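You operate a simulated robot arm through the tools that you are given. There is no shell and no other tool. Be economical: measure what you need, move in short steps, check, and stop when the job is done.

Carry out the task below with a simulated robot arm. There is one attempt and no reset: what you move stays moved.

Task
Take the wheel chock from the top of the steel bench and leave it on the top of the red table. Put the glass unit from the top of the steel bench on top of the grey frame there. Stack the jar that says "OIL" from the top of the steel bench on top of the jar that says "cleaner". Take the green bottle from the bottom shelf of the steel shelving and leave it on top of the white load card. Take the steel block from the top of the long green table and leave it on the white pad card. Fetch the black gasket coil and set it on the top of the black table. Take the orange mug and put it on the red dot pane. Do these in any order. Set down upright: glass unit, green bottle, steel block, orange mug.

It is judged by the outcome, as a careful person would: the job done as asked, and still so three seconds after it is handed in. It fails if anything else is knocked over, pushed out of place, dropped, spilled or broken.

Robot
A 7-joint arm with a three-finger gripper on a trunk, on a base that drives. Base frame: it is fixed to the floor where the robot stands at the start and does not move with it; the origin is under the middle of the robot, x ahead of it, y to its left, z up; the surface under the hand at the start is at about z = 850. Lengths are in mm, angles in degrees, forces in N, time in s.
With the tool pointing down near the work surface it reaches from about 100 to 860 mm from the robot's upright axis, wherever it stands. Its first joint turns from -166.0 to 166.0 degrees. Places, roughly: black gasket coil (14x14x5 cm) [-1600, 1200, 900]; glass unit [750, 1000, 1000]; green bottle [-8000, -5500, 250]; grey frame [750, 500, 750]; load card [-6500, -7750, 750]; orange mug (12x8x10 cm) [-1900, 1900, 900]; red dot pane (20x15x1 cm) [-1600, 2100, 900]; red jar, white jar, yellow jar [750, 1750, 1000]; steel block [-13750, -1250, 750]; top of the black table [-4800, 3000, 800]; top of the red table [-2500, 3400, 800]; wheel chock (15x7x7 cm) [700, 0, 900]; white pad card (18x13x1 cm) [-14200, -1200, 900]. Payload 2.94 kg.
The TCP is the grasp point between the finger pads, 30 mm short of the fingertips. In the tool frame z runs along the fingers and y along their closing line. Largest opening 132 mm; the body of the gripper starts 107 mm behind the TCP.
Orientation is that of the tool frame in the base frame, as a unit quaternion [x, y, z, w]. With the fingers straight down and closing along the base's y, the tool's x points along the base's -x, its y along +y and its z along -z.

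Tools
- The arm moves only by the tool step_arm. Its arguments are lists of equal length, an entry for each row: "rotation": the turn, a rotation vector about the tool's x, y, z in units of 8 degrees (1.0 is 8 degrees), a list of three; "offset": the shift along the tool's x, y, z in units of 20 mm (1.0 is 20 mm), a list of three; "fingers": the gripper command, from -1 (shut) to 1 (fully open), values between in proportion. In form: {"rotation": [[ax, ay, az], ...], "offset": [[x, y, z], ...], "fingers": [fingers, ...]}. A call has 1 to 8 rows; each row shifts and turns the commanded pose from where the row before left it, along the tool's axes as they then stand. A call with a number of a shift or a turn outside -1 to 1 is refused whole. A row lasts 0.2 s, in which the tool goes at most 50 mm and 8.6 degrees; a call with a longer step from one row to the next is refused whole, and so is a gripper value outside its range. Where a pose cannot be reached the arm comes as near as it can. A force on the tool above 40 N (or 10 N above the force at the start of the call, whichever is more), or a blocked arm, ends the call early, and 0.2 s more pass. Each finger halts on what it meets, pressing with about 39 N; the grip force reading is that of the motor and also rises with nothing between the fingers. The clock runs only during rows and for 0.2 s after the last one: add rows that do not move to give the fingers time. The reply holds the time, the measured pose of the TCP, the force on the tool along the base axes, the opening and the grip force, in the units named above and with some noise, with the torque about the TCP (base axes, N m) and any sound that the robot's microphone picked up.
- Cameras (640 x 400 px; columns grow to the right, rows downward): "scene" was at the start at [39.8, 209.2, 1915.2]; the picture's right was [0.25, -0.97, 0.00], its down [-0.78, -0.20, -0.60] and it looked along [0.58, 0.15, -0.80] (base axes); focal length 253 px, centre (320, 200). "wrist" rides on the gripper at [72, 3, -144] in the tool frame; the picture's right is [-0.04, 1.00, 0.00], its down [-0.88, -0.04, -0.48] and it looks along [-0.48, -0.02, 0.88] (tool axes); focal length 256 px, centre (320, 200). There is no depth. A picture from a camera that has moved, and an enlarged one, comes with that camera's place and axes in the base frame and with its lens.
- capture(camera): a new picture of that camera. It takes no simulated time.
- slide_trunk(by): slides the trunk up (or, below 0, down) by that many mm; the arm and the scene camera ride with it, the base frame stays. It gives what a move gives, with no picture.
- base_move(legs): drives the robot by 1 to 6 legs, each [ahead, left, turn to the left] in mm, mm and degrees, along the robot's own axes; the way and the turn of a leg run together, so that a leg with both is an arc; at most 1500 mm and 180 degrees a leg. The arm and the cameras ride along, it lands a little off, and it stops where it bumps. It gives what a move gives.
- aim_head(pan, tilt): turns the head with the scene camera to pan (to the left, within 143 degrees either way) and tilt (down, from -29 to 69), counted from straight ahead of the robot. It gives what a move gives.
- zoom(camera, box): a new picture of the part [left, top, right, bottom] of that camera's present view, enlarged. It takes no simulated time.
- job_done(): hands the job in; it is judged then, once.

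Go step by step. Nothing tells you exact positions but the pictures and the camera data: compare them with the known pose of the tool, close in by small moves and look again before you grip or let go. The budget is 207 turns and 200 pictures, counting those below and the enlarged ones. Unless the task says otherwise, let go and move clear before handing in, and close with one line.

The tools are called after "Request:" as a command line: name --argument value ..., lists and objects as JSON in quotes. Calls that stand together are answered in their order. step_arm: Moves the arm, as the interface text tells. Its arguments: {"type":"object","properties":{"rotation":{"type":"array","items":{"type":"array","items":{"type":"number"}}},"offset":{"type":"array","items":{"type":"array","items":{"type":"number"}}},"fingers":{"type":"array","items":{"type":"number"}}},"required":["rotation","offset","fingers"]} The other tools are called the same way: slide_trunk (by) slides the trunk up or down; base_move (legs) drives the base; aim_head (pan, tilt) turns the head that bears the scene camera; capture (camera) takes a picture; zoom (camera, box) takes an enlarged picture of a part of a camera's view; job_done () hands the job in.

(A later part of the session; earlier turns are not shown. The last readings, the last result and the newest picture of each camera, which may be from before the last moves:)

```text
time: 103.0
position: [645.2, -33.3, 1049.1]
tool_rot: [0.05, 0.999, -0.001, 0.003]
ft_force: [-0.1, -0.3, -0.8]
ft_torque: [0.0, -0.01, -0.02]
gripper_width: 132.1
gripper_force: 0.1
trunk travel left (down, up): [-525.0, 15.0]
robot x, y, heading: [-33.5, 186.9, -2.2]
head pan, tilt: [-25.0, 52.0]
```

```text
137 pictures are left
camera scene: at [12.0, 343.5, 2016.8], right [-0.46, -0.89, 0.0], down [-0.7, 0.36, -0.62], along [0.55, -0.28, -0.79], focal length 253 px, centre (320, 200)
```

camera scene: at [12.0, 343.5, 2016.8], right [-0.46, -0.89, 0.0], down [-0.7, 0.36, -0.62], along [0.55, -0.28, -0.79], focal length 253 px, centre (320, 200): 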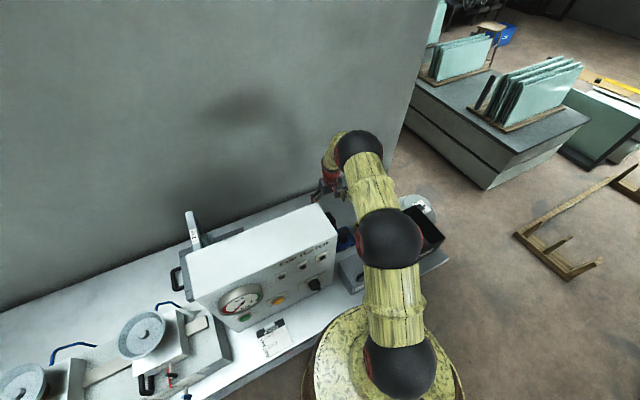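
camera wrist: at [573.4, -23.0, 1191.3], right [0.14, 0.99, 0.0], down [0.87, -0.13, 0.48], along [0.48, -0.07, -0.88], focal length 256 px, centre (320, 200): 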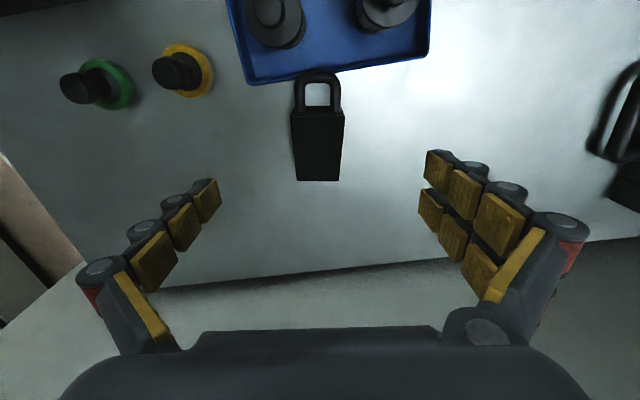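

Aligned. Lowering to z≈893 and closing.

Request:
step_arm --rotation '[[0, 0, 0], [0, 0, 0], [0, 0, 0], [0, 0, 0], [0, 0, 0], [0, 0, 0], [0, 0, 0], [0, 0, 0]]' --offset '[[0, 0, 1], [0, 0, 1], [0, 0, 1], [0, 0, 1], [0, 0, 1], [0, 0, 1], [0, 0, 1], [0, 0, 0.7]]' --fingers '[1, 1, 1, 1, 1, 1, 1, 1]'

Request:
capture --camera "wrist"

Request:
step_arm --rotation '[[0, 0, 0], [0, 0, 0], [0, 0, 0], [0, 0, 0], [0, 0, 0], [0, 0, 0], [0, 0, 0]]' --offset '[[0, 0, 0], [0, 0, 0], [0, 0, 0], [0, 0, 0], [0, 0, 0], [0, 0, 0], [0, 0, 0]]' --fingers '[0.5, 0.2, 0, -0.3, -1, -1, -1]'

Request:
step_arm --rotation '[[0, 0, 0], [0, 0, 0], [0, 0, 0], [0, 0, 0]]' --offset '[[0, 0, -0.5], [0, 0, -0.8], [0, 0, -1], [0, 0, 0]]' --fingers '[-1, -1, -1, -1]'

Request:
capture --camera "wrist"

```text
time: 104.8
position: [645.7, -35.2, 894.7]
tool_rot: [0.05, 0.999, -0.001, 0.003]
ft_force: [0.3, 0.0, 0.7]
ft_torque: [-0.02, 0.03, -0.04]
gripper_width: 131.9
gripper_force: 0.0
trunk travel left (down, up): [-525.0, 15.0]
robot x, y, heading: [-31.1, 182.4, -2.3]
head pan, tilt: [-25.0, 52.0]
```

```text
136 pictures are left
camera wrist: at [573.5, -24.5, 1037.7], right [0.14, 0.99, 0.0], down [0.87, -0.13, 0.48], along [0.47, -0.07, -0.88], focal length 256 px, centre (320, 200)
```

wrist: 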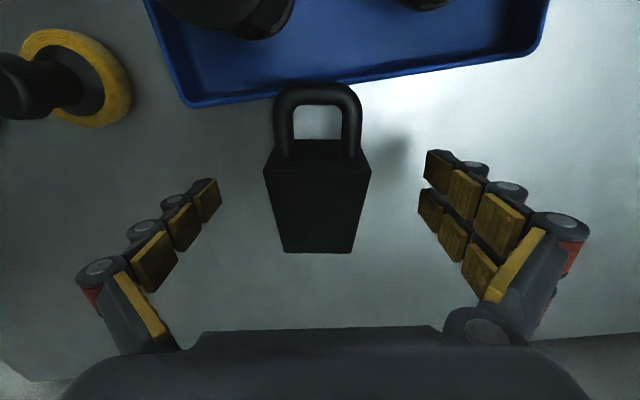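

```text
time: 106.4
position: [646.6, -35.9, 895.2]
tool_rot: [0.051, 0.999, -0.002, 0.003]
ft_force: [-0.2, -2.4, 2.0]
ft_torque: [-0.23, 0.07, -0.13]
gripper_width: 60.5
gripper_force: 23.7
trunk travel left (down, up): [-525.0, 15.0]
robot x, y, heading: [-32.3, 184.9, -2.3]
head pan, tilt: [-25.0, 52.0]
```

```text
time: 107.4
position: [647.5, -34.9, 941.1]
tool_rot: [0.051, 0.999, -0.001, 0.003]
ft_force: [-0.7, 0.4, -2.9]
ft_torque: [0.01, 0.02, 0.01]
gripper_width: 59.9
gripper_force: 38.4
trunk travel left (down, up): [-525.0, 15.0]
robot x, y, heading: [-29.9, 185.4, -2.3]
head pan, tilt: [-25.0, 52.0]
```

```text
135 pictures are left
camera wrist: at [574.6, -24.1, 1084.1], right [0.14, 0.99, 0.0], down [0.87, -0.13, 0.48], along [0.47, -0.07, -0.88], focal length 256 px, centre (320, 200)
```

wrist: 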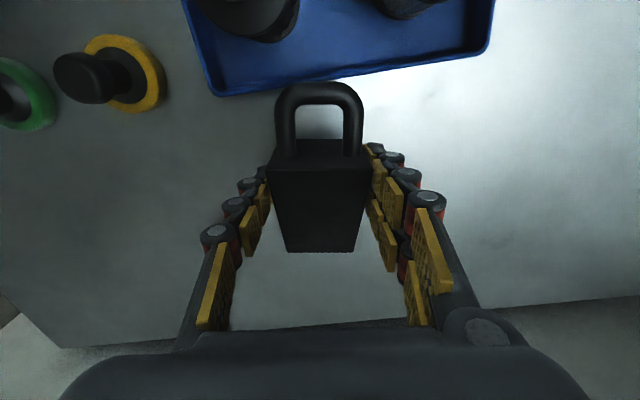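

Chock held (60 mm, ~0.3 kg). Lifting high and retracting before driving.

Request:
step_arm --rotation '[[0, 0, 0], [0, 0, 0], [0, 0, 0], [0, 0, 0], [0, 0, 0], [0, 0, 0], [0, 0, 0], [0, 0, 0]]' --offset '[[0, 0, -1], [0, 0, -1], [0, 0, -1], [0, 0, -1], [0, 0, -1], [0, 0, -1], [0, 0, -1], [0, 0, -1]]' --fingers '[-1, -1, -1, -1, -1, -1, -1, -1]'

Request:
step_arm --rotation '[[0, 0, 0], [0, 0, 0], [0, 0, 0], [0, 0, 0], [0, 0, 0], [0, 0, 0], [0, 0, 0], [0, 0, 0]]' --offset '[[0, 0, -1], [0, 0, -1], [0, 0, -1], [0, 0, -1], [1, 0, -1], [1, 0, -1], [1, 0, -1], [1, 0, -1]]' --fingers '[-1, -1, -1, -1, -1, -1, -1, -1]'

Request:
step_arm --rotation '[[0, 0, 0], [0, 0, 0], [0, 0, 0], [0, 0, 0], [0, 0, 0], [0, 0, 0], [0, 0, 0], [0, 0, 0]]' --offset '[[1, 0.5, 0], [1, 0.5, 0], [1, 0.5, 0], [1, 0.5, 0], [1, 0.5, 0], [1, 0.5, 0], [1, 0.5, 0], [1, 0.5, 0]]' --fingers '[-1, -1, -1, -1, -1, -1, -1, -1]'

Request:
base_move --legs '[[-500, 0, 0], [0, 0, 120]]'

Request:
aim_head --pan 0 --tilt 25

Request:
capture --camera "scene"

```text
time: 109.2
position: [644.3, -33.3, 1100.8]
tool_rot: [0.05, 0.999, -0.001, 0.002]
ft_force: [0.0, -0.2, -3.2]
ft_torque: [-0.01, 0.01, -0.02]
gripper_width: 59.9
gripper_force: 39.3
trunk travel left (down, up): [-525.0, 15.0]
robot x, y, heading: [-33.2, 187.3, -2.4]
head pan, tilt: [-25.0, 52.0]
```

```text
time: 111.0
position: [566.3, -26.1, 1260.2]
tool_rot: [0.051, 0.999, -0.001, 0.003]
ft_force: [-0.1, 0.4, -2.8]
ft_torque: [-0.01, 0.01, 0.03]
gripper_width: 59.4
gripper_force: 39.4
trunk travel left (down, up): [-525.0, 15.0]
robot x, y, heading: [-29.6, 182.5, -2.2]
head pan, tilt: [-25.0, 52.0]
```

```text
time: 112.7
position: [438.5, 51.3, 1261.3]
tool_rot: [0.054, 0.998, -0.004, 0.014]
ft_force: [8.6, -31.8, -11.1]
ft_torque: [1.08, 0.26, -0.13]
gripper_width: 59.2
gripper_force: 39.2
trunk travel left (down, up): [-525.0, 15.0]
robot x, y, heading: [-31.5, 183.0, -2.3]
head pan, tilt: [-25.0, 52.0]
stopped in row 8: the force on the tool passed its limit at 60 N (the readings are from after the stop); the commanded pose is now the measured one
```

```text
time: 113.5
position: [431.4, 50.1, 1264.4]
tool_rot: [0.055, 0.998, -0.006, 0.016]
ft_force: [-1.7, -10.8, -1.6]
ft_torque: [0.64, 0.03, 0.17]
gripper_width: 59.1
gripper_force: 39.2
trunk travel left (down, up): [-525.0, 15.0]
robot x, y, heading: [-40.6, 183.1, -2.3]
head pan, tilt: [-25.0, 52.0]
stopped in leg 1: the force on the tool passed its limit at 47 N (the readings are from after the stop); the commanded pose is now the measured one
```

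```text
time: 114.4
position: [431.6, 51.1, 1265.6]
tool_rot: [0.055, 0.998, -0.005, 0.018]
ft_force: [-1.8, -18.0, -1.2]
ft_torque: [0.96, 0.0, 0.28]
gripper_width: 58.9
gripper_force: 39.0
trunk travel left (down, up): [-525.0, 15.0]
robot x, y, heading: [-36.8, 186.4, -2.3]
head pan, tilt: [0.0, 25.0]
```

```text
134 pictures are left
camera scene: at [29.5, 369.8, 2057.2], right [-0.04, -1.0, 0.0], down [-0.42, 0.02, -0.91], along [0.91, -0.04, -0.42], focal length 253 px, centre (320, 200)
```

scene: 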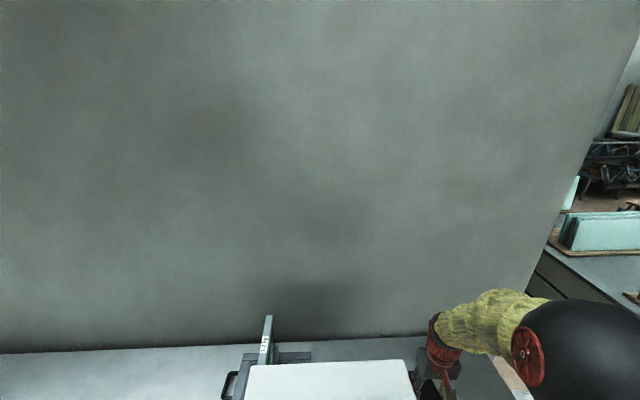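

The gripper bumped the tester's side. I'll back off to the right, then rise.

Request:
step_arm --rotation '[[0, 0, 0], [0, 0, 0], [0, 0, 0], [0, 0, 0]]' --offset '[[0, -0.5, 0], [0, -1, 0], [0, -1, 0], [0, 0, 0]]' --fingers '[-1, -1, -1, -1]'

Request:
capture --camera "wrist"

Request:
aim_head --pan -15 --tilt 55

Request:
capture --camera "scene"

```text
time: 115.4
position: [427.8, 2.7, 1263.3]
tool_rot: [0.054, 0.998, -0.008, 0.016]
ft_force: [0.4, -0.2, -3.0]
ft_torque: [-0.03, 0.05, 0.02]
gripper_width: 59.1
gripper_force: 39.1
trunk travel left (down, up): [-525.0, 15.0]
robot x, y, heading: [-36.9, 186.4, -2.6]
head pan, tilt: [0.0, 25.0]
```

```text
133 pictures are left
camera wrist: at [349.4, 16.1, 1404.8], right [0.15, 0.99, -0.01], down [0.85, -0.13, 0.51], along [0.5, -0.08, -0.86], focal length 256 px, centre (320, 200)
```

wrist: 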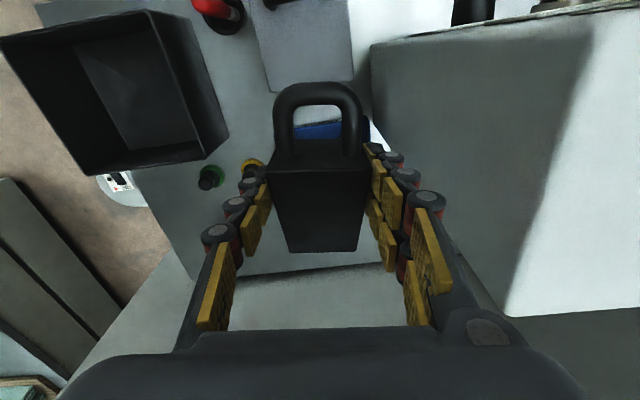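

```text
time: 116.4
position: [425.6, 2.7, 1263.1]
tool_rot: [0.055, 0.998, -0.006, 0.016]
ft_force: [0.7, 0.3, -2.9]
ft_torque: [-0.02, 0.05, 0.0]
gripper_width: 59.4
gripper_force: 39.2
trunk travel left (down, up): [-525.0, 15.0]
robot x, y, heading: [-43.2, 187.0, -2.5]
head pan, tilt: [-15.0, 55.0]
```

```text
132 pictures are left
camera scene: at [6.7, 355.4, 2013.0], right [-0.3, -0.95, 0.0], down [-0.78, 0.25, -0.57], along [0.55, -0.17, -0.82], focal length 253 px, centre (320, 200)
```

scene: 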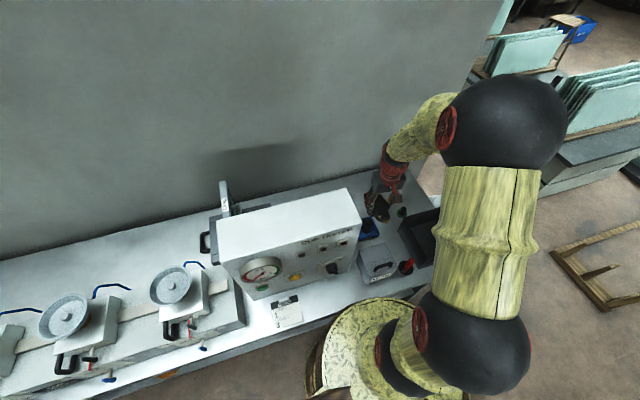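

Free; the tester and glass unit look undisturbed and the chock is still held. Rising, then backing away straight before turning.

Request:
step_arm --rotation '[[0, 0, 0], [0, 0, 0], [0, 0, 0], [0, 0, 0], [0, 0, 0]]' --offset '[[0, 0, -1], [0, 0, -1], [0, 0, -1], [0, 0, -1], [0, 0, -1]]' --fingers '[-1, -1, -1, -1, -1]'

Request:
base_move --legs '[[-550, 0, 0], [0, 0, 120]]'

Request:
aim_head --pan 0 --tilt 25

Request:
capture --camera "scene"

```text
time: 117.6
position: [421.0, 5.4, 1364.9]
tool_rot: [0.054, 0.998, -0.006, 0.016]
ft_force: [0.1, -0.5, -2.5]
ft_torque: [0.01, 0.01, 0.01]
gripper_width: 59.2
gripper_force: 39.4
trunk travel left (down, up): [-525.0, 15.0]
robot x, y, heading: [-39.7, 186.5, -2.3]
head pan, tilt: [-15.0, 55.0]
```

```text
time: 125.8
position: [-672.9, 696.5, 1365.7]
tool_rot: [0.841, -0.541, -0.011, -0.013]
ft_force: [0.4, 0.2, -2.2]
ft_torque: [-0.06, -0.03, -0.01]
gripper_width: 59.7
gripper_force: 39.4
trunk travel left (down, up): [-525.0, 15.0]
robot x, y, heading: [-592.0, 211.4, 118.1]
head pan, tilt: [-15.0, 55.0]
```

```text
time: 126.7
position: [-671.7, 696.3, 1364.9]
tool_rot: [0.841, -0.541, -0.011, -0.013]
ft_force: [0.1, 1.0, -2.5]
ft_torque: [-0.04, -0.02, -0.01]
gripper_width: 59.0
gripper_force: 39.3
trunk travel left (down, up): [-525.0, 15.0]
robot x, y, heading: [-590.7, 207.9, 118.3]
head pan, tilt: [0.0, 25.0]
```

```text
131 pictures are left
camera scene: at [-789.6, 173.1, 2056.9], right [0.88, 0.47, 0.0], down [0.2, -0.37, -0.91], along [-0.43, 0.8, -0.42], focal length 253 px, centre (320, 200)
```

scene: 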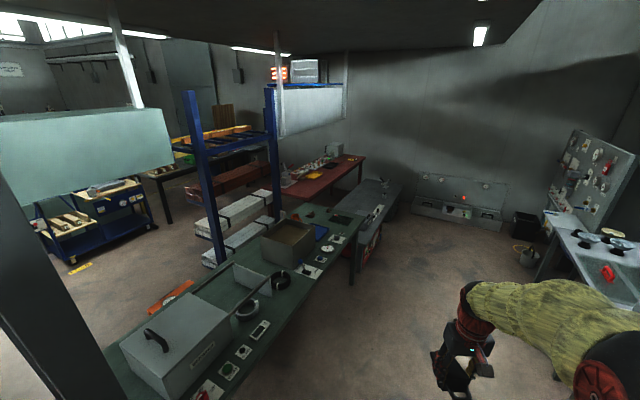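

Driving along the aisle toward the far side to see the red table.

Request:
base_move --legs '[[1300, -690, 0], [0, 0, 30]]'

Request:
capture --camera "scene"

```text
time: 135.5
position: [-876.8, 2072.3, 1365.3]
tool_rot: [0.947, -0.32, -0.015, -0.01]
ft_force: [0.7, -1.3, -4.0]
ft_torque: [0.02, -0.08, -0.01]
gripper_width: 59.2
gripper_force: 38.7
trunk travel left (down, up): [-525.0, 15.0]
robot x, y, heading: [-575.6, 1681.1, 146.4]
head pan, tilt: [0.0, 25.0]
```

```text
130 pictures are left
camera scene: at [-734.3, 1556.8, 2056.9], right [0.55, 0.83, 0.0], down [0.35, -0.23, -0.91], along [-0.76, 0.5, -0.42], focal length 253 px, centre (320, 200)
```

scene: 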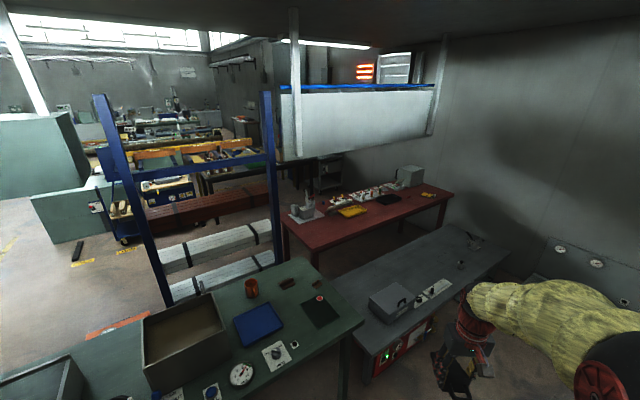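

Red table spans x≈-2200…-2900, y≈2500…4640, and is blocked from this side by the grey table. I'll go round the green table's near end (corridor y≈-400) to the west side.

Request:
base_move --legs '[[-575, 866, 0], [-575, 866, 0], [0, 0, 34]]'

Request:
aim_head --pan 0 --tilt 20

Request:
capture --camera "scene"

```text
time: 147.4
position: [-1016.4, -230.1, 1365.5]
tool_rot: [1.0, -0.024, -0.016, -0.006]
ft_force: [-0.2, -0.6, -2.7]
ft_torque: [0.04, -0.04, 0.0]
gripper_width: 59.1
gripper_force: 39.0
trunk travel left (down, up): [-525.0, 15.0]
robot x, y, heading: [-548.1, -381.3, -179.4]
head pan, tilt: [0.0, 25.0]
```

```text
time: 148.0
position: [-1017.2, -229.7, 1365.8]
tool_rot: [1.0, -0.025, -0.016, -0.005]
ft_force: [0.1, 0.0, -2.7]
ft_torque: [-0.01, -0.05, -0.01]
gripper_width: 59.0
gripper_force: 38.8
trunk travel left (down, up): [-525.0, 15.0]
robot x, y, heading: [-541.5, -381.0, -178.9]
head pan, tilt: [0.0, 20.0]
```

```text
129 pictures are left
camera scene: at [-607.6, -573.4, 2065.0], right [-0.02, 1.0, 0.0], down [0.34, 0.01, -0.94], along [-0.94, -0.02, -0.34], focal length 253 px, centre (320, 200)
```

scene: 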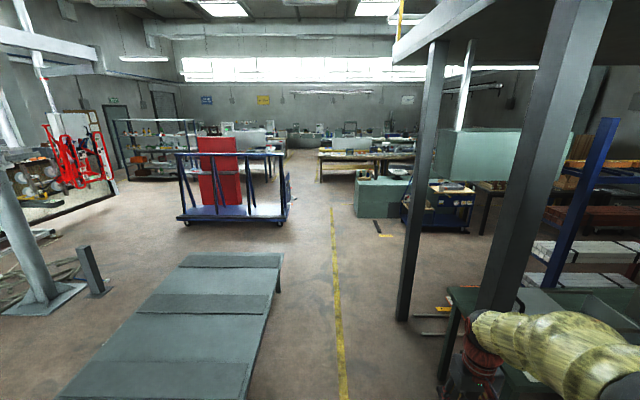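

Clear corridor. Driving west past the pillars, then turning north to look.

Request:
base_move --legs '[[1430, 0, 0], [1430, 0, 0], [0, 0, -90]]'

Request:
capture --camera "scene"

```text
time: 165.8
position: [-3285.3, 64.1, 1365.6]
tool_rot: [-0.692, 0.722, 0.008, 0.015]
ft_force: [-0.5, 0.0, -3.3]
ft_torque: [-0.07, -0.03, -0.03]
gripper_width: 59.0
gripper_force: 39.3
trunk travel left (down, up): [-525.0, 15.0]
robot x, y, heading: [-3436.6, -407.4, 91.3]
head pan, tilt: [0.0, 20.0]
```

```text
128 pictures are left
camera scene: at [-3627.6, -349.9, 2065.1], right [1.0, 0.03, 0.0], down [0.01, -0.34, -0.94], along [-0.02, 0.94, -0.34], focal length 253 px, centre (320, 200)
```

scene: 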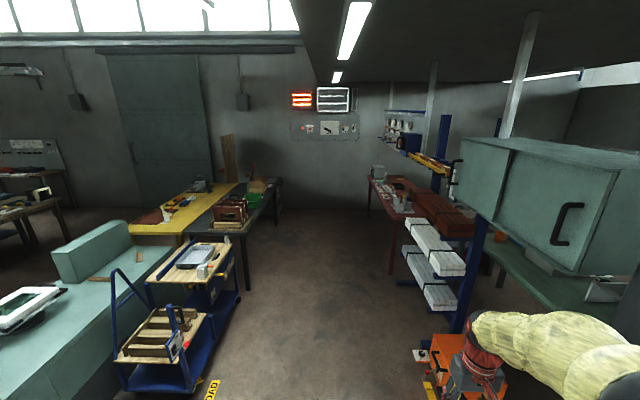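

Aisle is clear with the red table's west edge at x≈-2790 and the black table's east edge at x≈-4440. Driving up the aisle and facing the red table.

Request:
base_move --legs '[[1200, 0, 0], [1200, -30, 0], [1150, -50, 0], [0, 0, -91]]'

Request:
aim_head --pan 20 --tilt 35

Request:
capture --camera "scene"

```text
time: 186.8
position: [-2945.7, 2965.8, 1365.3]
tool_rot: [0.03, 0.999, -0.005, 0.016]
ft_force: [0.1, -0.1, -3.4]
ft_torque: [0.02, 0.08, 0.03]
gripper_width: 59.0
gripper_force: 38.5
trunk travel left (down, up): [-525.0, 15.0]
robot x, y, heading: [-3417.4, 3124.5, -0.1]
head pan, tilt: [0.0, 20.0]
```

```text
time: 187.6
position: [-2945.9, 2967.3, 1364.9]
tool_rot: [0.031, 0.999, -0.006, 0.017]
ft_force: [-0.3, 0.2, -3.1]
ft_torque: [-0.01, 0.07, 0.01]
gripper_width: 59.3
gripper_force: 39.1
trunk travel left (down, up): [-525.0, 15.0]
robot x, y, heading: [-3416.2, 3122.4, 0.5]
head pan, tilt: [20.0, 35.0]
```

```text
127 pictures are left
camera scene: at [-3365.4, 3344.6, 2041.3], right [0.35, -0.94, 0.0], down [-0.54, -0.2, -0.82], along [0.77, 0.28, -0.57], focal length 253 px, centre (320, 200)
```

scene: 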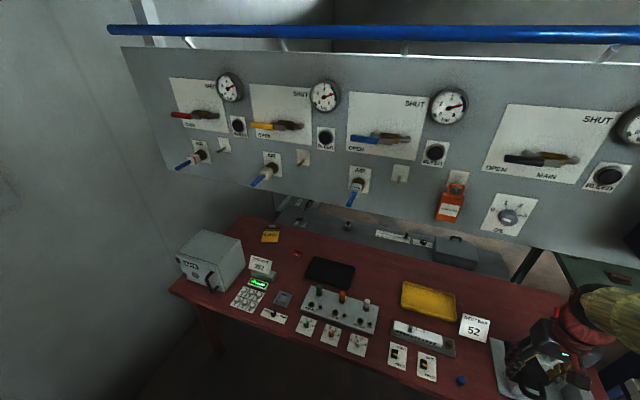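

A valve panel hangs over the red table (bottom z≈1470, x≈-2600), so I'll lower the trunk and stay below it. Checking the south part of the table for free space.

Request:
slide_trunk --by -250

Request:
capture --camera "wrist"

Request:
aim_head --pan 5 --tilt 42

Request:
capture --camera "scene"

```text
time: 190.2
position: [-2946.9, 2965.5, 1115.2]
tool_rot: [0.03, 0.999, -0.006, 0.017]
ft_force: [0.4, 0.4, -3.1]
ft_torque: [0.02, 0.04, 0.01]
gripper_width: 58.9
gripper_force: 38.8
trunk travel left (down, up): [-275.0, 265.0]
robot x, y, heading: [-3418.1, 3123.0, 0.3]
head pan, tilt: [20.0, 35.0]
```

```text
126 pictures are left
camera wrist: at [-3023.6, 2975.2, 1256.1], right [0.1, 0.99, -0.01], down [0.86, -0.09, 0.51], along [0.5, -0.06, -0.86], focal length 256 px, centre (320, 200)
```

wrist: 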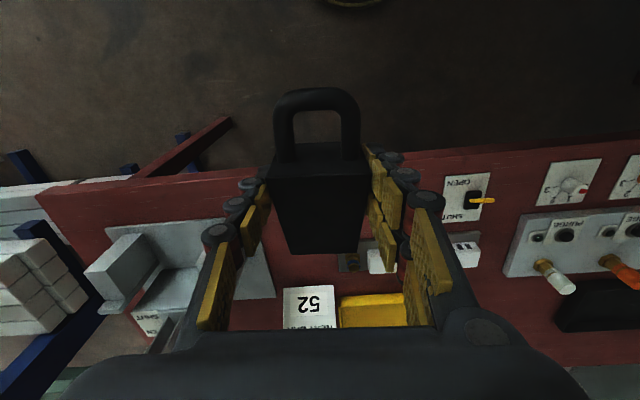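

```text
time: 191.0
position: [-2945.1, 2966.2, 1116.0]
tool_rot: [0.031, 0.999, -0.005, 0.015]
ft_force: [0.3, -0.2, -2.4]
ft_torque: [-0.01, 0.04, 0.05]
gripper_width: 59.3
gripper_force: 39.0
trunk travel left (down, up): [-275.0, 265.0]
robot x, y, heading: [-3418.1, 3124.7, 0.3]
head pan, tilt: [5.0, 42.0]
```

```text
125 pictures are left
camera scene: at [-3364.9, 3322.0, 1780.7], right [0.09, -1.0, 0.0], down [-0.67, -0.06, -0.74], along [0.74, 0.07, -0.67], focal length 253 px, centre (320, 200)
```

scene: 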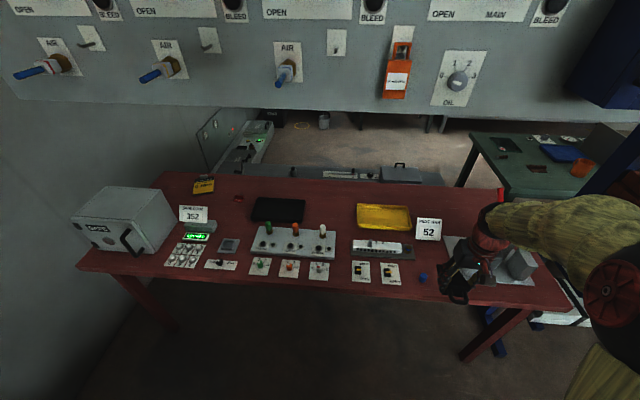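

Free spot: between the plate/vise and the blue knob, around (-2710, 2860); table top z≈850. Moving there, levelling the small tool tilt.

Request:
step_arm --rotation '[[-0.08, 0.23, 0], [0, 0, 0], [0, 0, 0], [0, 0, 0], [0, 0, 0], [0, 0, 0], [0, 0, 0], [0, 0, 0]]' --offset '[[-0.86, -0.33, 0], [-0.86, -0.33, 0], [-0.86, -0.33, 0], [-0.86, -0.33, 0], [-0.86, -0.33, 0], [-0.86, -0.33, 0], [-0.86, -0.33, 0], [-0.86, -0.33, 0]]' --fingers '[-1, -1, -1, -1, -1, -1, -1, -1]'

Request:
step_arm --rotation '[[0, 0, 0], [0, 0, 0], [0, 0, 0], [0, 0, 0], [0, 0, 0], [0, 0, 0]]' --offset '[[-0.86, -0.33, 0], [-0.86, -0.33, 0], [-0.86, -0.33, 0], [-0.86, -0.33, 0], [-0.86, -0.33, 0], [-0.86, -0.33, 0]]' --fingers '[-1, -1, -1, -1, -1, -1]'

Request:
capture --camera "wrist"

Request:
capture --camera "scene"

```text
time: 192.8
position: [-2811.6, 2905.4, 1115.9]
tool_rot: [0.031, 1.0, 0.002, 0.001]
ft_force: [0.7, 0.2, -3.6]
ft_torque: [0.01, 0.07, 0.01]
gripper_width: 59.1
gripper_force: 39.5
trunk travel left (down, up): [-275.0, 265.0]
robot x, y, heading: [-3413.5, 3124.9, 0.4]
head pan, tilt: [5.0, 42.0]
```

```text
time: 194.2
position: [-2711.3, 2857.0, 1113.7]
tool_rot: [0.031, 1.0, 0.001, 0.001]
ft_force: [0.5, -0.3, -3.3]
ft_torque: [0.0, 0.03, 0.01]
gripper_width: 59.0
gripper_force: 39.3
trunk travel left (down, up): [-275.0, 265.0]
robot x, y, heading: [-3420.9, 3123.5, 0.4]
head pan, tilt: [5.0, 42.0]
```

```text
124 pictures are left
camera wrist: at [-2783.5, 2865.2, 1258.1], right [0.1, 0.99, 0.0], down [0.88, -0.09, 0.48], along [0.47, -0.05, -0.88], focal length 256 px, centre (320, 200)
```

wrist: 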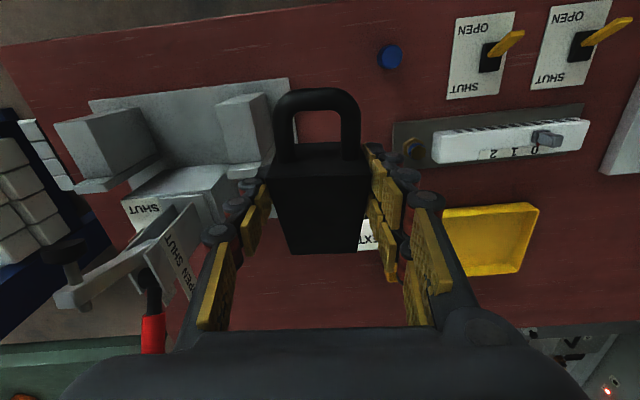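

```text
123 pictures are left
camera scene: at [-3363.9, 3321.5, 1780.7], right [0.09, -1.0, 0.0], down [-0.67, -0.06, -0.74], along [0.74, 0.07, -0.67], focal length 253 px, centre (320, 200)
```

scene: 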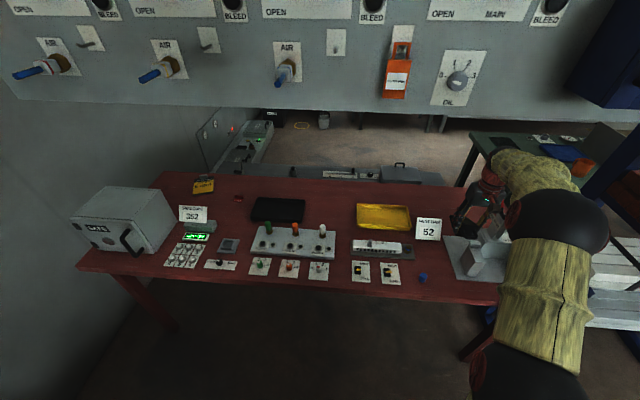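

Shifting 32 mm left for clearance from the vise plate, then lowering.

Request:
step_arm --rotation '[[0, 0, 0], [0, 0, 0], [0, 0, 0], [0, 0, 0], [0, 0, 0], [0, 0, 0], [0, 0, 0], [0, 0, 0]]' --offset '[[0.05, 0.8, 0], [0.05, 0.8, 0], [0, 0, 1], [0, 0, 1], [0, 0, 1], [0, 0, 1], [0, 0, 1], [0, 0, 1]]' --fingers '[-1, -1, -1, -1, -1, -1, -1, -1]'

Request:
capture --camera "wrist"

```text
time: 196.0
position: [-2710.8, 2889.8, 995.3]
tool_rot: [0.031, 1.0, 0.0, 0.001]
ft_force: [-0.4, -0.7, -1.9]
ft_torque: [0.06, 0.04, -0.01]
gripper_width: 59.0
gripper_force: 39.3
trunk travel left (down, up): [-275.0, 265.0]
robot x, y, heading: [-3415.4, 3122.2, 0.3]
head pan, tilt: [5.0, 42.0]
```

```text
122 pictures are left
camera wrist: at [-2783.5, 2898.0, 1138.7], right [0.1, 0.99, 0.0], down [0.87, -0.09, 0.48], along [0.47, -0.05, -0.88], focal length 256 px, centre (320, 200)
```

wrist: 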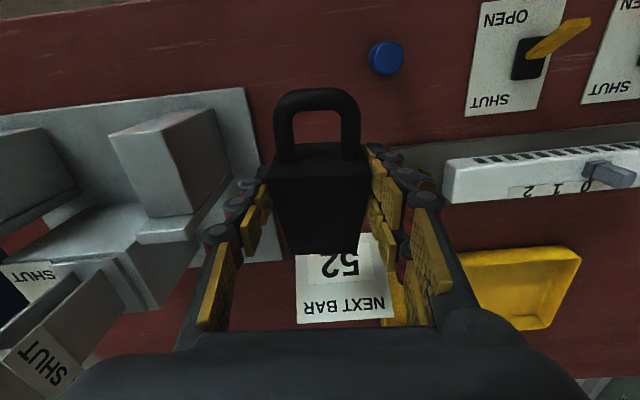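

Request:
step_arm --rotation '[[0, 0, 0], [0, 0, 0], [0, 0, 0], [0, 0, 0], [0, 0, 0], [0, 0, 0]]' --offset '[[0.7, 0, 0], [0.6, 0, 0], [0, 0, 1], [0, 0, 1], [0, 0, 1], [0, 0, 1]]' --fingers '[-1, -1, -1, -1, -1, -1]'

Request:
step_arm --rotation '[[0, 0, 0], [0, 0, 0], [0, 0, 0], [0, 0, 0], [0, 0, 0], [0, 0, 0], [0, 0, 0], [0, 0, 0]]' --offset '[[0, 0, 0.2], [0, 0, 0.2], [0, 0, 0.2], [0, 0, 0.15], [0, 0, 0.15], [0, 0, 0.15], [0, 0, 0.15], [0, 0, 0]]' --fingers '[-1, -1, -1, -1, -1, -1, -1, -1]'

Request:
capture --camera "wrist"

```text
time: 197.4
position: [-2736.4, 2892.2, 914.8]
tool_rot: [0.031, 1.0, 0.0, 0.0]
ft_force: [0.2, -0.6, -2.5]
ft_torque: [0.01, 0.08, 0.02]
gripper_width: 59.3
gripper_force: 38.5
trunk travel left (down, up): [-275.0, 265.0]
robot x, y, heading: [-3415.0, 3125.1, 0.0]
head pan, tilt: [5.0, 42.0]
```

```text
time: 199.2
position: [-2738.5, 2892.3, 894.4]
tool_rot: [0.031, 1.0, -0.001, 0.003]
ft_force: [-8.1, 1.5, 24.7]
ft_torque: [0.05, 0.53, -0.08]
gripper_width: 59.6
gripper_force: 39.3
trunk travel left (down, up): [-275.0, 265.0]
robot x, y, heading: [-3416.7, 3126.2, 0.2]
head pan, tilt: [5.0, 42.0]
```

```text
121 pictures are left
camera wrist: at [-2811.4, 2900.4, 1037.9], right [0.1, 0.99, 0.0], down [0.87, -0.09, 0.48], along [0.48, -0.05, -0.88], focal length 256 px, centre (320, 200)
```

wrist: 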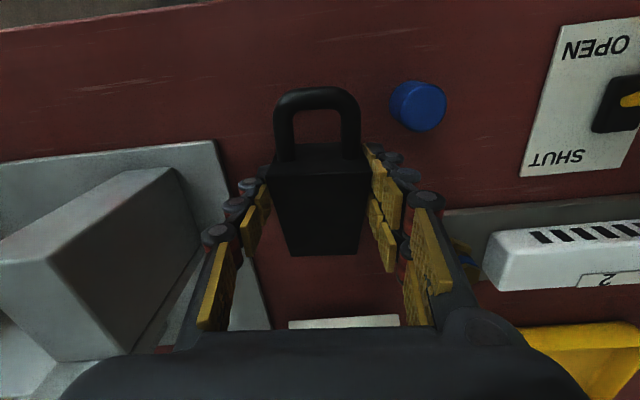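

Contact at z≈894 as expected, with clear space around. Releasing gently with limited opening, then rising.

Request:
step_arm --rotation '[[0, 0, 0], [0, 0, 0], [0, 0, 0], [0, 0, 0], [0, 0, 0], [0, 0, 0]]' --offset '[[0, 0, -0.1], [0, 0, 0], [0, 0, 0], [0, 0, 0], [0, 0, 0], [0, 0, 0]]' --fingers '[-1, 0, 0.2, 0.3, 0.3, 0.3]'

Request:
step_arm --rotation '[[0, 0, 0], [0, 0, 0], [0, 0, 0], [0, 0, 0], [0, 0, 0], [0, 0, 0], [0, 0, 0], [0, 0, 0]]' --offset '[[0, 0, -0.5], [0, 0, -1], [0, 0, -1], [0, 0, -1], [0, 0, -1], [0, 0, -1], [0, 0, -1], [0, 0, -1]]' --fingers '[0.3, 0.3, 0.3, 0.3, 0.3, 0.3, 0.3, 0.3]'

Request:
capture --camera "wrist"

```text
time: 200.6
position: [-2737.4, 2892.0, 894.0]
tool_rot: [0.031, 1.0, 0.0, 0.001]
ft_force: [0.6, 0.0, 0.0]
ft_torque: [-0.02, 0.02, -0.01]
gripper_width: 85.6
gripper_force: 0.0
trunk travel left (down, up): [-275.0, 265.0]
robot x, y, heading: [-3416.2, 3123.3, 0.4]
head pan, tilt: [5.0, 42.0]
```

```text
time: 202.4
position: [-2736.5, 2892.5, 1044.4]
tool_rot: [0.031, 1.0, -0.001, 0.002]
ft_force: [0.0, -0.6, -0.8]
ft_torque: [0.0, 0.0, 0.0]
gripper_width: 85.5
gripper_force: 0.0
trunk travel left (down, up): [-275.0, 265.0]
robot x, y, heading: [-3419.0, 3122.1, 0.5]
head pan, tilt: [5.0, 42.0]
```

```text
120 pictures are left
camera wrist: at [-2809.9, 2900.1, 1188.1], right [0.1, 0.99, 0.0], down [0.87, -0.09, 0.48], along [0.47, -0.05, -0.88], focal length 256 px, centre (320, 200)
```

wrist: 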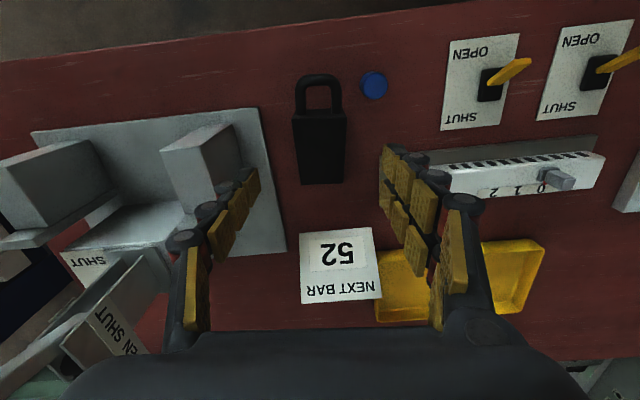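

Chock placed. Now I'll retract, and look at the black table behind me for planning before fetching the coil.

Request:
step_arm --rotation '[[0, 0, 0], [0, 0, 0], [0, 0, 0], [0, 0, 0], [0, 0, 0], [0, 0, 0], [0, 0, 0], [0, 0, 0]]' --offset '[[1, 0, -1], [1, 0, -1], [1, 0, -1], [1, 0, 0], [1, 0, 0], [1, 0, 0], [1, 0, 0], [1, 0, 0]]' --fingers '[0.3, 0.3, 0.3, 0.3, 0.3, 1, 1, 1]'

Request:
step_arm --rotation '[[0, 0, 0], [0, 0, 0], [0, 0, 0], [0, 0, 0], [0, 0, 0], [0, 0, 0]]' --offset '[[1, 0.5, 0], [1, 0.5, 0], [1, 0.5, 0], [1, 0.5, 0], [1, 0.5, 0], [1, 0.5, 0]]' --fingers '[1, 1, 1, 1, 1, 1]'

Request:
slide_trunk --by 200

Request:
aim_head --pan 143 --tilt 30

Request:
capture --camera "scene"

```text
time: 204.2
position: [-2897.3, 2903.5, 1103.0]
tool_rot: [0.03, 1.0, 0.0, 0.001]
ft_force: [-0.3, 0.5, -0.3]
ft_torque: [0.01, -0.01, 0.02]
gripper_width: 132.3
gripper_force: 0.0
trunk travel left (down, up): [-275.0, 265.0]
robot x, y, heading: [-3415.2, 3123.7, 0.5]
head pan, tilt: [5.0, 42.0]
```

```text
time: 205.6
position: [-3012.3, 2971.4, 1104.8]
tool_rot: [0.03, 1.0, 0.0, 0.002]
ft_force: [-0.3, 0.3, 0.4]
ft_torque: [-0.02, -0.02, -0.03]
gripper_width: 131.9
gripper_force: 0.0
trunk travel left (down, up): [-275.0, 265.0]
robot x, y, heading: [-3410.8, 3124.7, 0.2]
head pan, tilt: [5.0, 42.0]
```

```text
time: 207.7
position: [-3012.5, 2970.9, 1303.7]
tool_rot: [0.03, 1.0, 0.0, 0.001]
ft_force: [-0.6, 0.0, 0.2]
ft_torque: [-0.04, 0.03, -0.03]
gripper_width: 131.8
gripper_force: 0.0
trunk travel left (down, up): [-475.0, 65.0]
robot x, y, heading: [-3414.7, 3124.2, 0.4]
head pan, tilt: [5.0, 42.0]
```

```text
time: 209.9
position: [-3011.4, 2970.2, 1304.6]
tool_rot: [0.031, 1.0, 0.0, 0.001]
ft_force: [-0.4, 0.5, 0.1]
ft_torque: [0.02, 0.02, -0.02]
gripper_width: 131.9
gripper_force: 0.0
trunk travel left (down, up): [-475.0, 65.0]
robot x, y, heading: [-3416.5, 3124.4, 0.2]
head pan, tilt: [143.0, 30.0]
```

```text
119 pictures are left
camera scene: at [-3520.8, 3368.5, 1999.0], right [0.6, 0.8, 0.0], down [0.4, -0.3, -0.87], along [-0.69, 0.52, -0.5], focal length 253 px, centre (320, 200)
```

scene: 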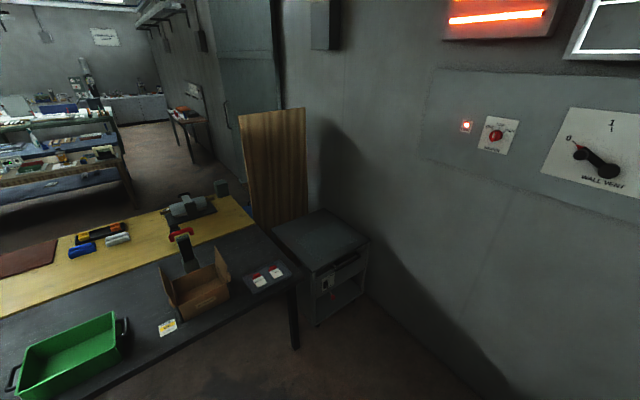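

Returning to the east side of the green table.

Request:
base_move --legs '[[-40, -1180, 0], [0, -1180, 0], [0, -1180, 0], [1300, 0, 0], [1300, 0, 0]]'

Request:
base_move --legs '[[0, 0, 180]]'

```text
time: 239.6
position: [-402.1, -651.0, 1303.3]
tool_rot: [0.046, 0.999, 0.0, 0.0]
ft_force: [-0.1, 0.2, 0.9]
ft_torque: [0.0, 0.04, 0.01]
gripper_width: 132.0
gripper_force: 0.1
trunk travel left (down, up): [-475.0, 65.0]
robot x, y, heading: [-802.9, -487.0, -1.6]
head pan, tilt: [143.0, 30.0]
```

```text
time: 247.3
position: [-1198.3, -315.3, 1303.2]
tool_rot: [0.999, -0.051, -0.001, -0.001]
ft_force: [0.6, -0.4, -0.8]
ft_torque: [0.0, 0.01, 0.01]
gripper_width: 131.7
gripper_force: 0.0
trunk travel left (down, up): [-475.0, 65.0]
robot x, y, heading: [-803.2, -487.6, 178.0]
head pan, tilt: [143.0, 30.0]
```

Request:
base_move --legs '[[0, 0, 2], [20, -800, 0], [20, -750, 0]]'

Request:
aim_head --pan 0 --tilt 48

Request:
capture --camera "scene"

Request:
capture --camera "wrist"

```text
time: 255.6
position: [-1224.2, 1227.0, 1304.0]
tool_rot: [0.999, -0.04, -0.001, 0.002]
ft_force: [0.3, 0.9, -0.3]
ft_torque: [-0.02, 0.01, 0.03]
gripper_width: 131.9
gripper_force: 0.0
trunk travel left (down, up): [-475.0, 65.0]
robot x, y, heading: [-823.9, 1068.2, 178.9]
head pan, tilt: [143.0, 30.0]
```

```text
time: 257.9
position: [-1226.5, 1226.5, 1303.7]
tool_rot: [0.999, -0.039, -0.001, 0.0]
ft_force: [0.7, -0.4, 0.8]
ft_torque: [-0.02, 0.0, 0.04]
gripper_width: 132.0
gripper_force: 0.1
trunk travel left (down, up): [-475.0, 65.0]
robot x, y, heading: [-823.4, 1065.6, 179.2]
head pan, tilt: [0.0, 48.0]
```

```text
118 pictures are left
camera scene: at [-877.5, 876.2, 1972.2], right [0.01, 1.0, 0.0], down [0.74, -0.01, -0.67], along [-0.67, 0.01, -0.74], focal length 253 px, centre (320, 200)
```

scene: 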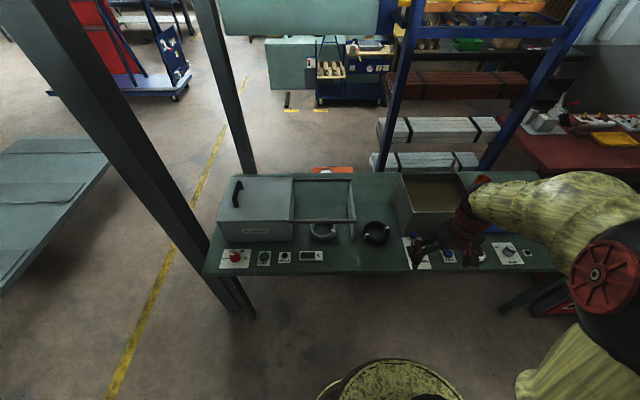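

```text
117 pictures are left
camera wrist: at [-1153.5, 1217.1, 1447.4], right [-0.12, -0.99, 0.0], down [-0.87, 0.11, 0.48], along [-0.47, 0.06, -0.88], focal length 256 px, centre (320, 200)
```

wrist: 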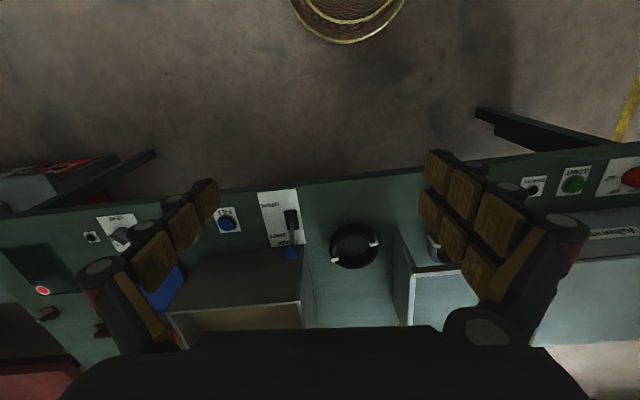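

The black coil is at ≈(-1630,1180), ring Ø140, too wide to span, so I'll grip its near wall with fingers closing along x. Moving closer and turning the tool.

Request:
step_arm --rotation '[[0, 0, 0], [0, 0, 0], [0, 0, 0], [0, 0, 0], [0, 0, 0], [0, 0, 0], [0, 0, 0], [0, 0, 0]]' --offset '[[-1, 0.3, 0], [-1, 0.3, 0], [-1, 0.3, 0], [-1, 0.3, 0], [-1, 0.3, 0], [-1, 0.3, 0], [-1, 0.3, 0], [-1, 0.3, 0]]' --fingers '[1, 1, 1, 1, 1, 1, 1, 1]'

Request:
step_arm --rotation '[[0, 0, 0], [0, 0, 0], [0, 0, 0], [0, 0, 1], [0, 0, 1], [0, 0, 1], [0, 0, 1], [0, 0, 1]]' --offset '[[-1, 0.4, 0], [-1, 0.4, 0], [-1, 0.4, 0], [0, 0, 0], [0, 0, 0], [0, 0, 0], [0, 0, 0], [0, 0, 0]]' --fingers '[1, 1, 1, 1, 1, 1, 1, 1]'

Request:
step_arm --rotation '[[0, 0, 1], [0, 0, 1], [0, 0, 1], [0, 0, 1], [0, 0, 1], [0, 0, 0.7]]' --offset '[[0, 0, 0], [0, 0, 0], [0, 0, 0], [0, 0, 0], [0, 0, 0], [0, 0, 0]]' --fingers '[1, 1, 1, 1, 1, 1]'

Request:
capture --camera "wrist"

Request:
capture --camera "scene"

```text
time: 259.7
position: [-1388.6, 1191.0, 1303.2]
tool_rot: [0.999, -0.04, 0.0, 0.0]
ft_force: [-1.0, -0.4, 0.5]
ft_torque: [-0.01, 0.02, -0.01]
gripper_width: 132.0
gripper_force: 0.0
trunk travel left (down, up): [-475.0, 65.0]
robot x, y, heading: [-823.0, 1065.7, 179.4]
head pan, tilt: [0.0, 48.0]
```

```text
time: 261.5
position: [-1449.8, 1172.1, 1304.0]
tool_rot: [0.925, -0.38, 0.0, 0.001]
ft_force: [0.1, 0.4, -0.1]
ft_torque: [0.0, 0.03, 0.0]
gripper_width: 132.2
gripper_force: 0.0
trunk travel left (down, up): [-475.0, 65.0]
robot x, y, heading: [-823.3, 1064.4, 179.2]
head pan, tilt: [0.0, 48.0]
```

```text
time: 262.9
position: [-1448.6, 1172.1, 1305.0]
tool_rot: [-0.706, 0.708, 0.001, -0.001]
ft_force: [0.3, -0.7, 0.1]
ft_torque: [-0.01, -0.02, 0.03]
gripper_width: 132.1
gripper_force: 0.1
trunk travel left (down, up): [-475.0, 65.0]
robot x, y, heading: [-818.6, 1062.2, 179.3]
head pan, tilt: [0.0, 48.0]
```

```text
116 pictures are left
camera wrist: at [-1453.5, 1099.6, 1447.8], right [-1.0, 0.05, 0.0], down [0.04, 0.88, 0.48], along [0.02, 0.47, -0.88], focal length 256 px, centre (320, 200)
```

wrist: 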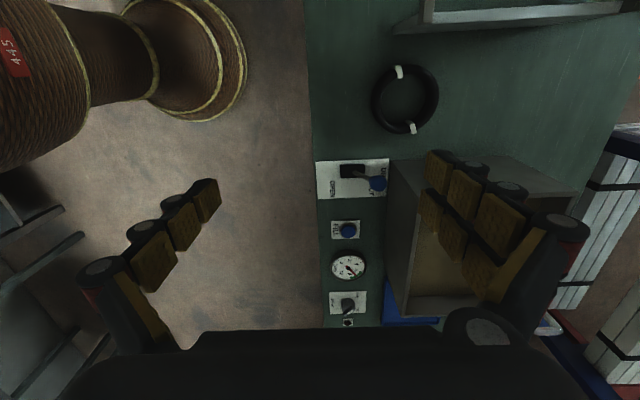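

```text
115 pictures are left
camera scene: at [-877.6, 876.3, 1972.2], right [0.01, 1.0, 0.0], down [0.74, -0.01, -0.67], along [-0.67, 0.01, -0.74], focal length 253 px, centre (320, 200)
```

scene: 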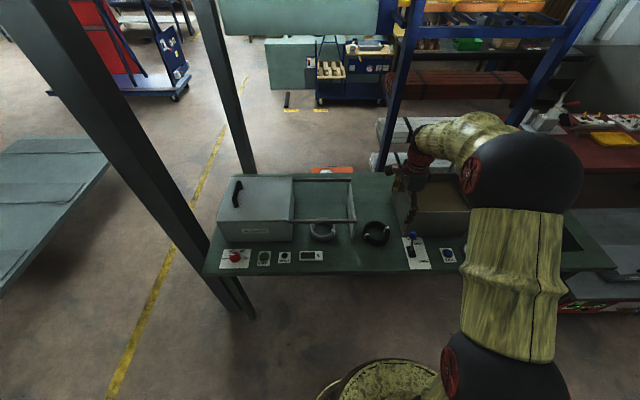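

Coil centre ≈(-1627,1174), wall ≈28 mm. Moving above the near wall with a ~70 mm opening and descending partway.

Request:
step_arm --rotation '[[0, 0, 0], [0, 0, 0], [0, 0, 0], [0, 0, 0], [0, 0, 0], [0, 0, 0], [0, 0, 0], [0, 0, 0]]' --offset '[[0, 1, 0.5], [0, 1, 0.5], [0, 1, 1], [0, 1, 1], [0, 1, 1], [0, 1, 1], [0, 0.1, 1], [0, 0, 1]]' --fingers '[0.06, 0.06, 0.06, 0.06, 0.06, 0.06, 0.06, 0.06]'

Request:
step_arm --rotation '[[0, 0, 0], [0, 0, 0], [0, 0, 0], [0, 0, 0], [0, 0, 0], [0, 0, 0], [0, 0, 0], [0, 0, 0]]' --offset '[[0, 0, 1], [0, 0, 1], [0, 0, 1], [0, 0, 1], [0, 0, 1], [0, 0, 1], [0, 0, 1], [0, 0, 1]]' --fingers '[0.06, 0.06, 0.06, 0.06, 0.06, 0.06, 0.06, 0.06]'

Request:
capture --camera "wrist"

Request:
zoom --camera "scene" --box '[310, 160, 450, 280]'

```text
time: 264.7
position: [-1572.4, 1172.4, 1164.0]
tool_rot: [-0.706, 0.708, 0.001, -0.001]
ft_force: [-0.9, -0.4, 0.8]
ft_torque: [0.0, -0.03, -0.04]
gripper_width: 70.1
gripper_force: 0.2
trunk travel left (down, up): [-475.0, 65.0]
robot x, y, heading: [-820.5, 1063.8, 179.2]
head pan, tilt: [0.0, 48.0]
```

```text
time: 266.5
position: [-1573.3, 1172.9, 1004.5]
tool_rot: [-0.706, 0.708, 0.0, -0.001]
ft_force: [-1.3, 0.1, -0.6]
ft_torque: [0.05, -0.01, 0.0]
gripper_width: 70.0
gripper_force: 0.1
trunk travel left (down, up): [-475.0, 65.0]
robot x, y, heading: [-821.5, 1060.0, 179.1]
head pan, tilt: [0.0, 48.0]
```

```text
114 pictures are left
camera wrist: at [-1577.2, 1100.4, 1147.5], right [-1.0, 0.05, 0.0], down [0.04, 0.88, 0.48], along [0.02, 0.47, -0.88], focal length 256 px, centre (320, 200)
```

wrist: 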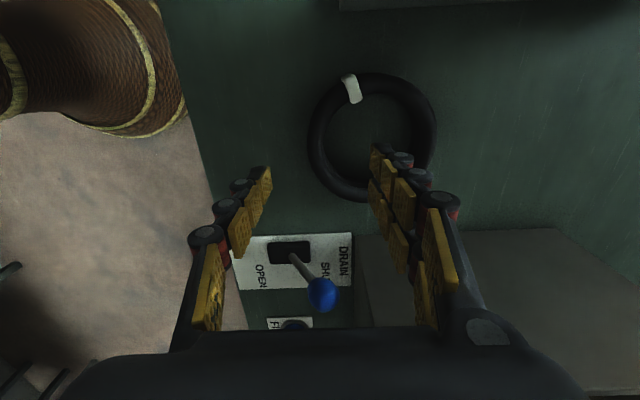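

```text
3.33 times, centred on (380, 220) of scene
camera zoom: at [-878.6, 876.4, 1972.2], right [0.01, 1.0, 0.0], down [0.74, -0.01, -0.67], along [-0.67, 0.01, -0.74], focal length 844 px, centre (120, 133)
```

zoom: 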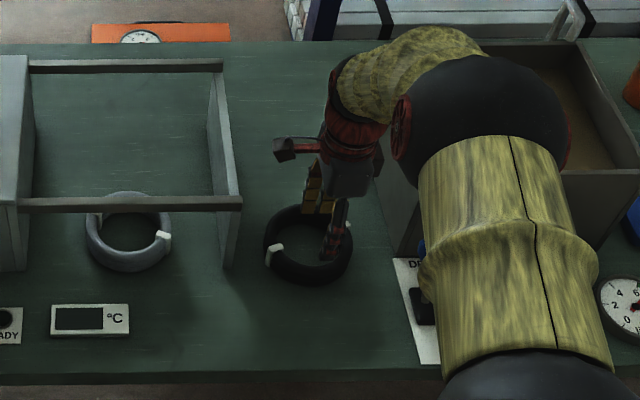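

Good alignment over the near wall. Descending to z≈890 and closing.

Request:
step_arm --rotation '[[0, 0, 0], [0, 0, 0], [0, 0, 0], [0, 0, 0], [0, 0, 0], [0, 0, 0], [0, 0, 0]]' --offset '[[0, -0.1, 1], [0, 0, 1], [0, 0, 1], [0, 0, 1], [0, 0, 1], [0, 0, 0.6], [0, 0, 0]]' --fingers '[0.06, 0.06, 0.06, 0.06, 0.06, 0.06, 0.06]'

Request:
capture --camera "wrist"

Request:
zoom --camera "scene" --box '[340, 190, 430, 260]'

```text
time: 268.1
position: [-1570.3, 1172.8, 892.5]
tool_rot: [-0.705, 0.709, 0.001, -0.001]
ft_force: [0.4, 0.1, 0.3]
ft_torque: [-0.01, 0.0, 0.01]
gripper_width: 70.3
gripper_force: 0.0
trunk travel left (down, up): [-475.0, 65.0]
robot x, y, heading: [-822.2, 1065.8, 179.0]
head pan, tilt: [0.0, 48.0]
```

```text
112 pictures are left
camera wrist: at [-1574.8, 1100.0, 1036.5], right [-1.0, 0.05, 0.0], down [0.04, 0.88, 0.48], along [0.02, 0.47, -0.88], focal length 256 px, centre (320, 200)
```

wrist: 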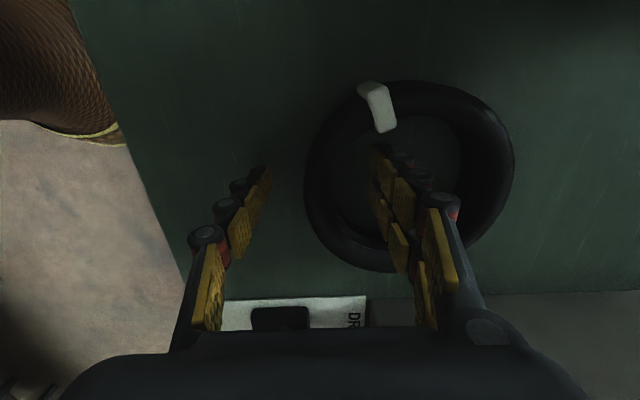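

```text
5.71 times, centred on (385, 225) of scene
camera zoom: at [-877.8, 876.3, 1972.2], right [0.01, 1.0, 0.0], down [0.74, -0.01, -0.67], along [-0.67, 0.01, -0.74], focal length 1447 px, centre (-51, 57)
```

zoom: 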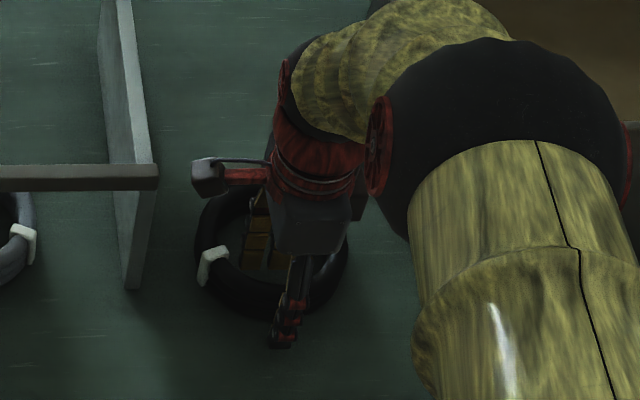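

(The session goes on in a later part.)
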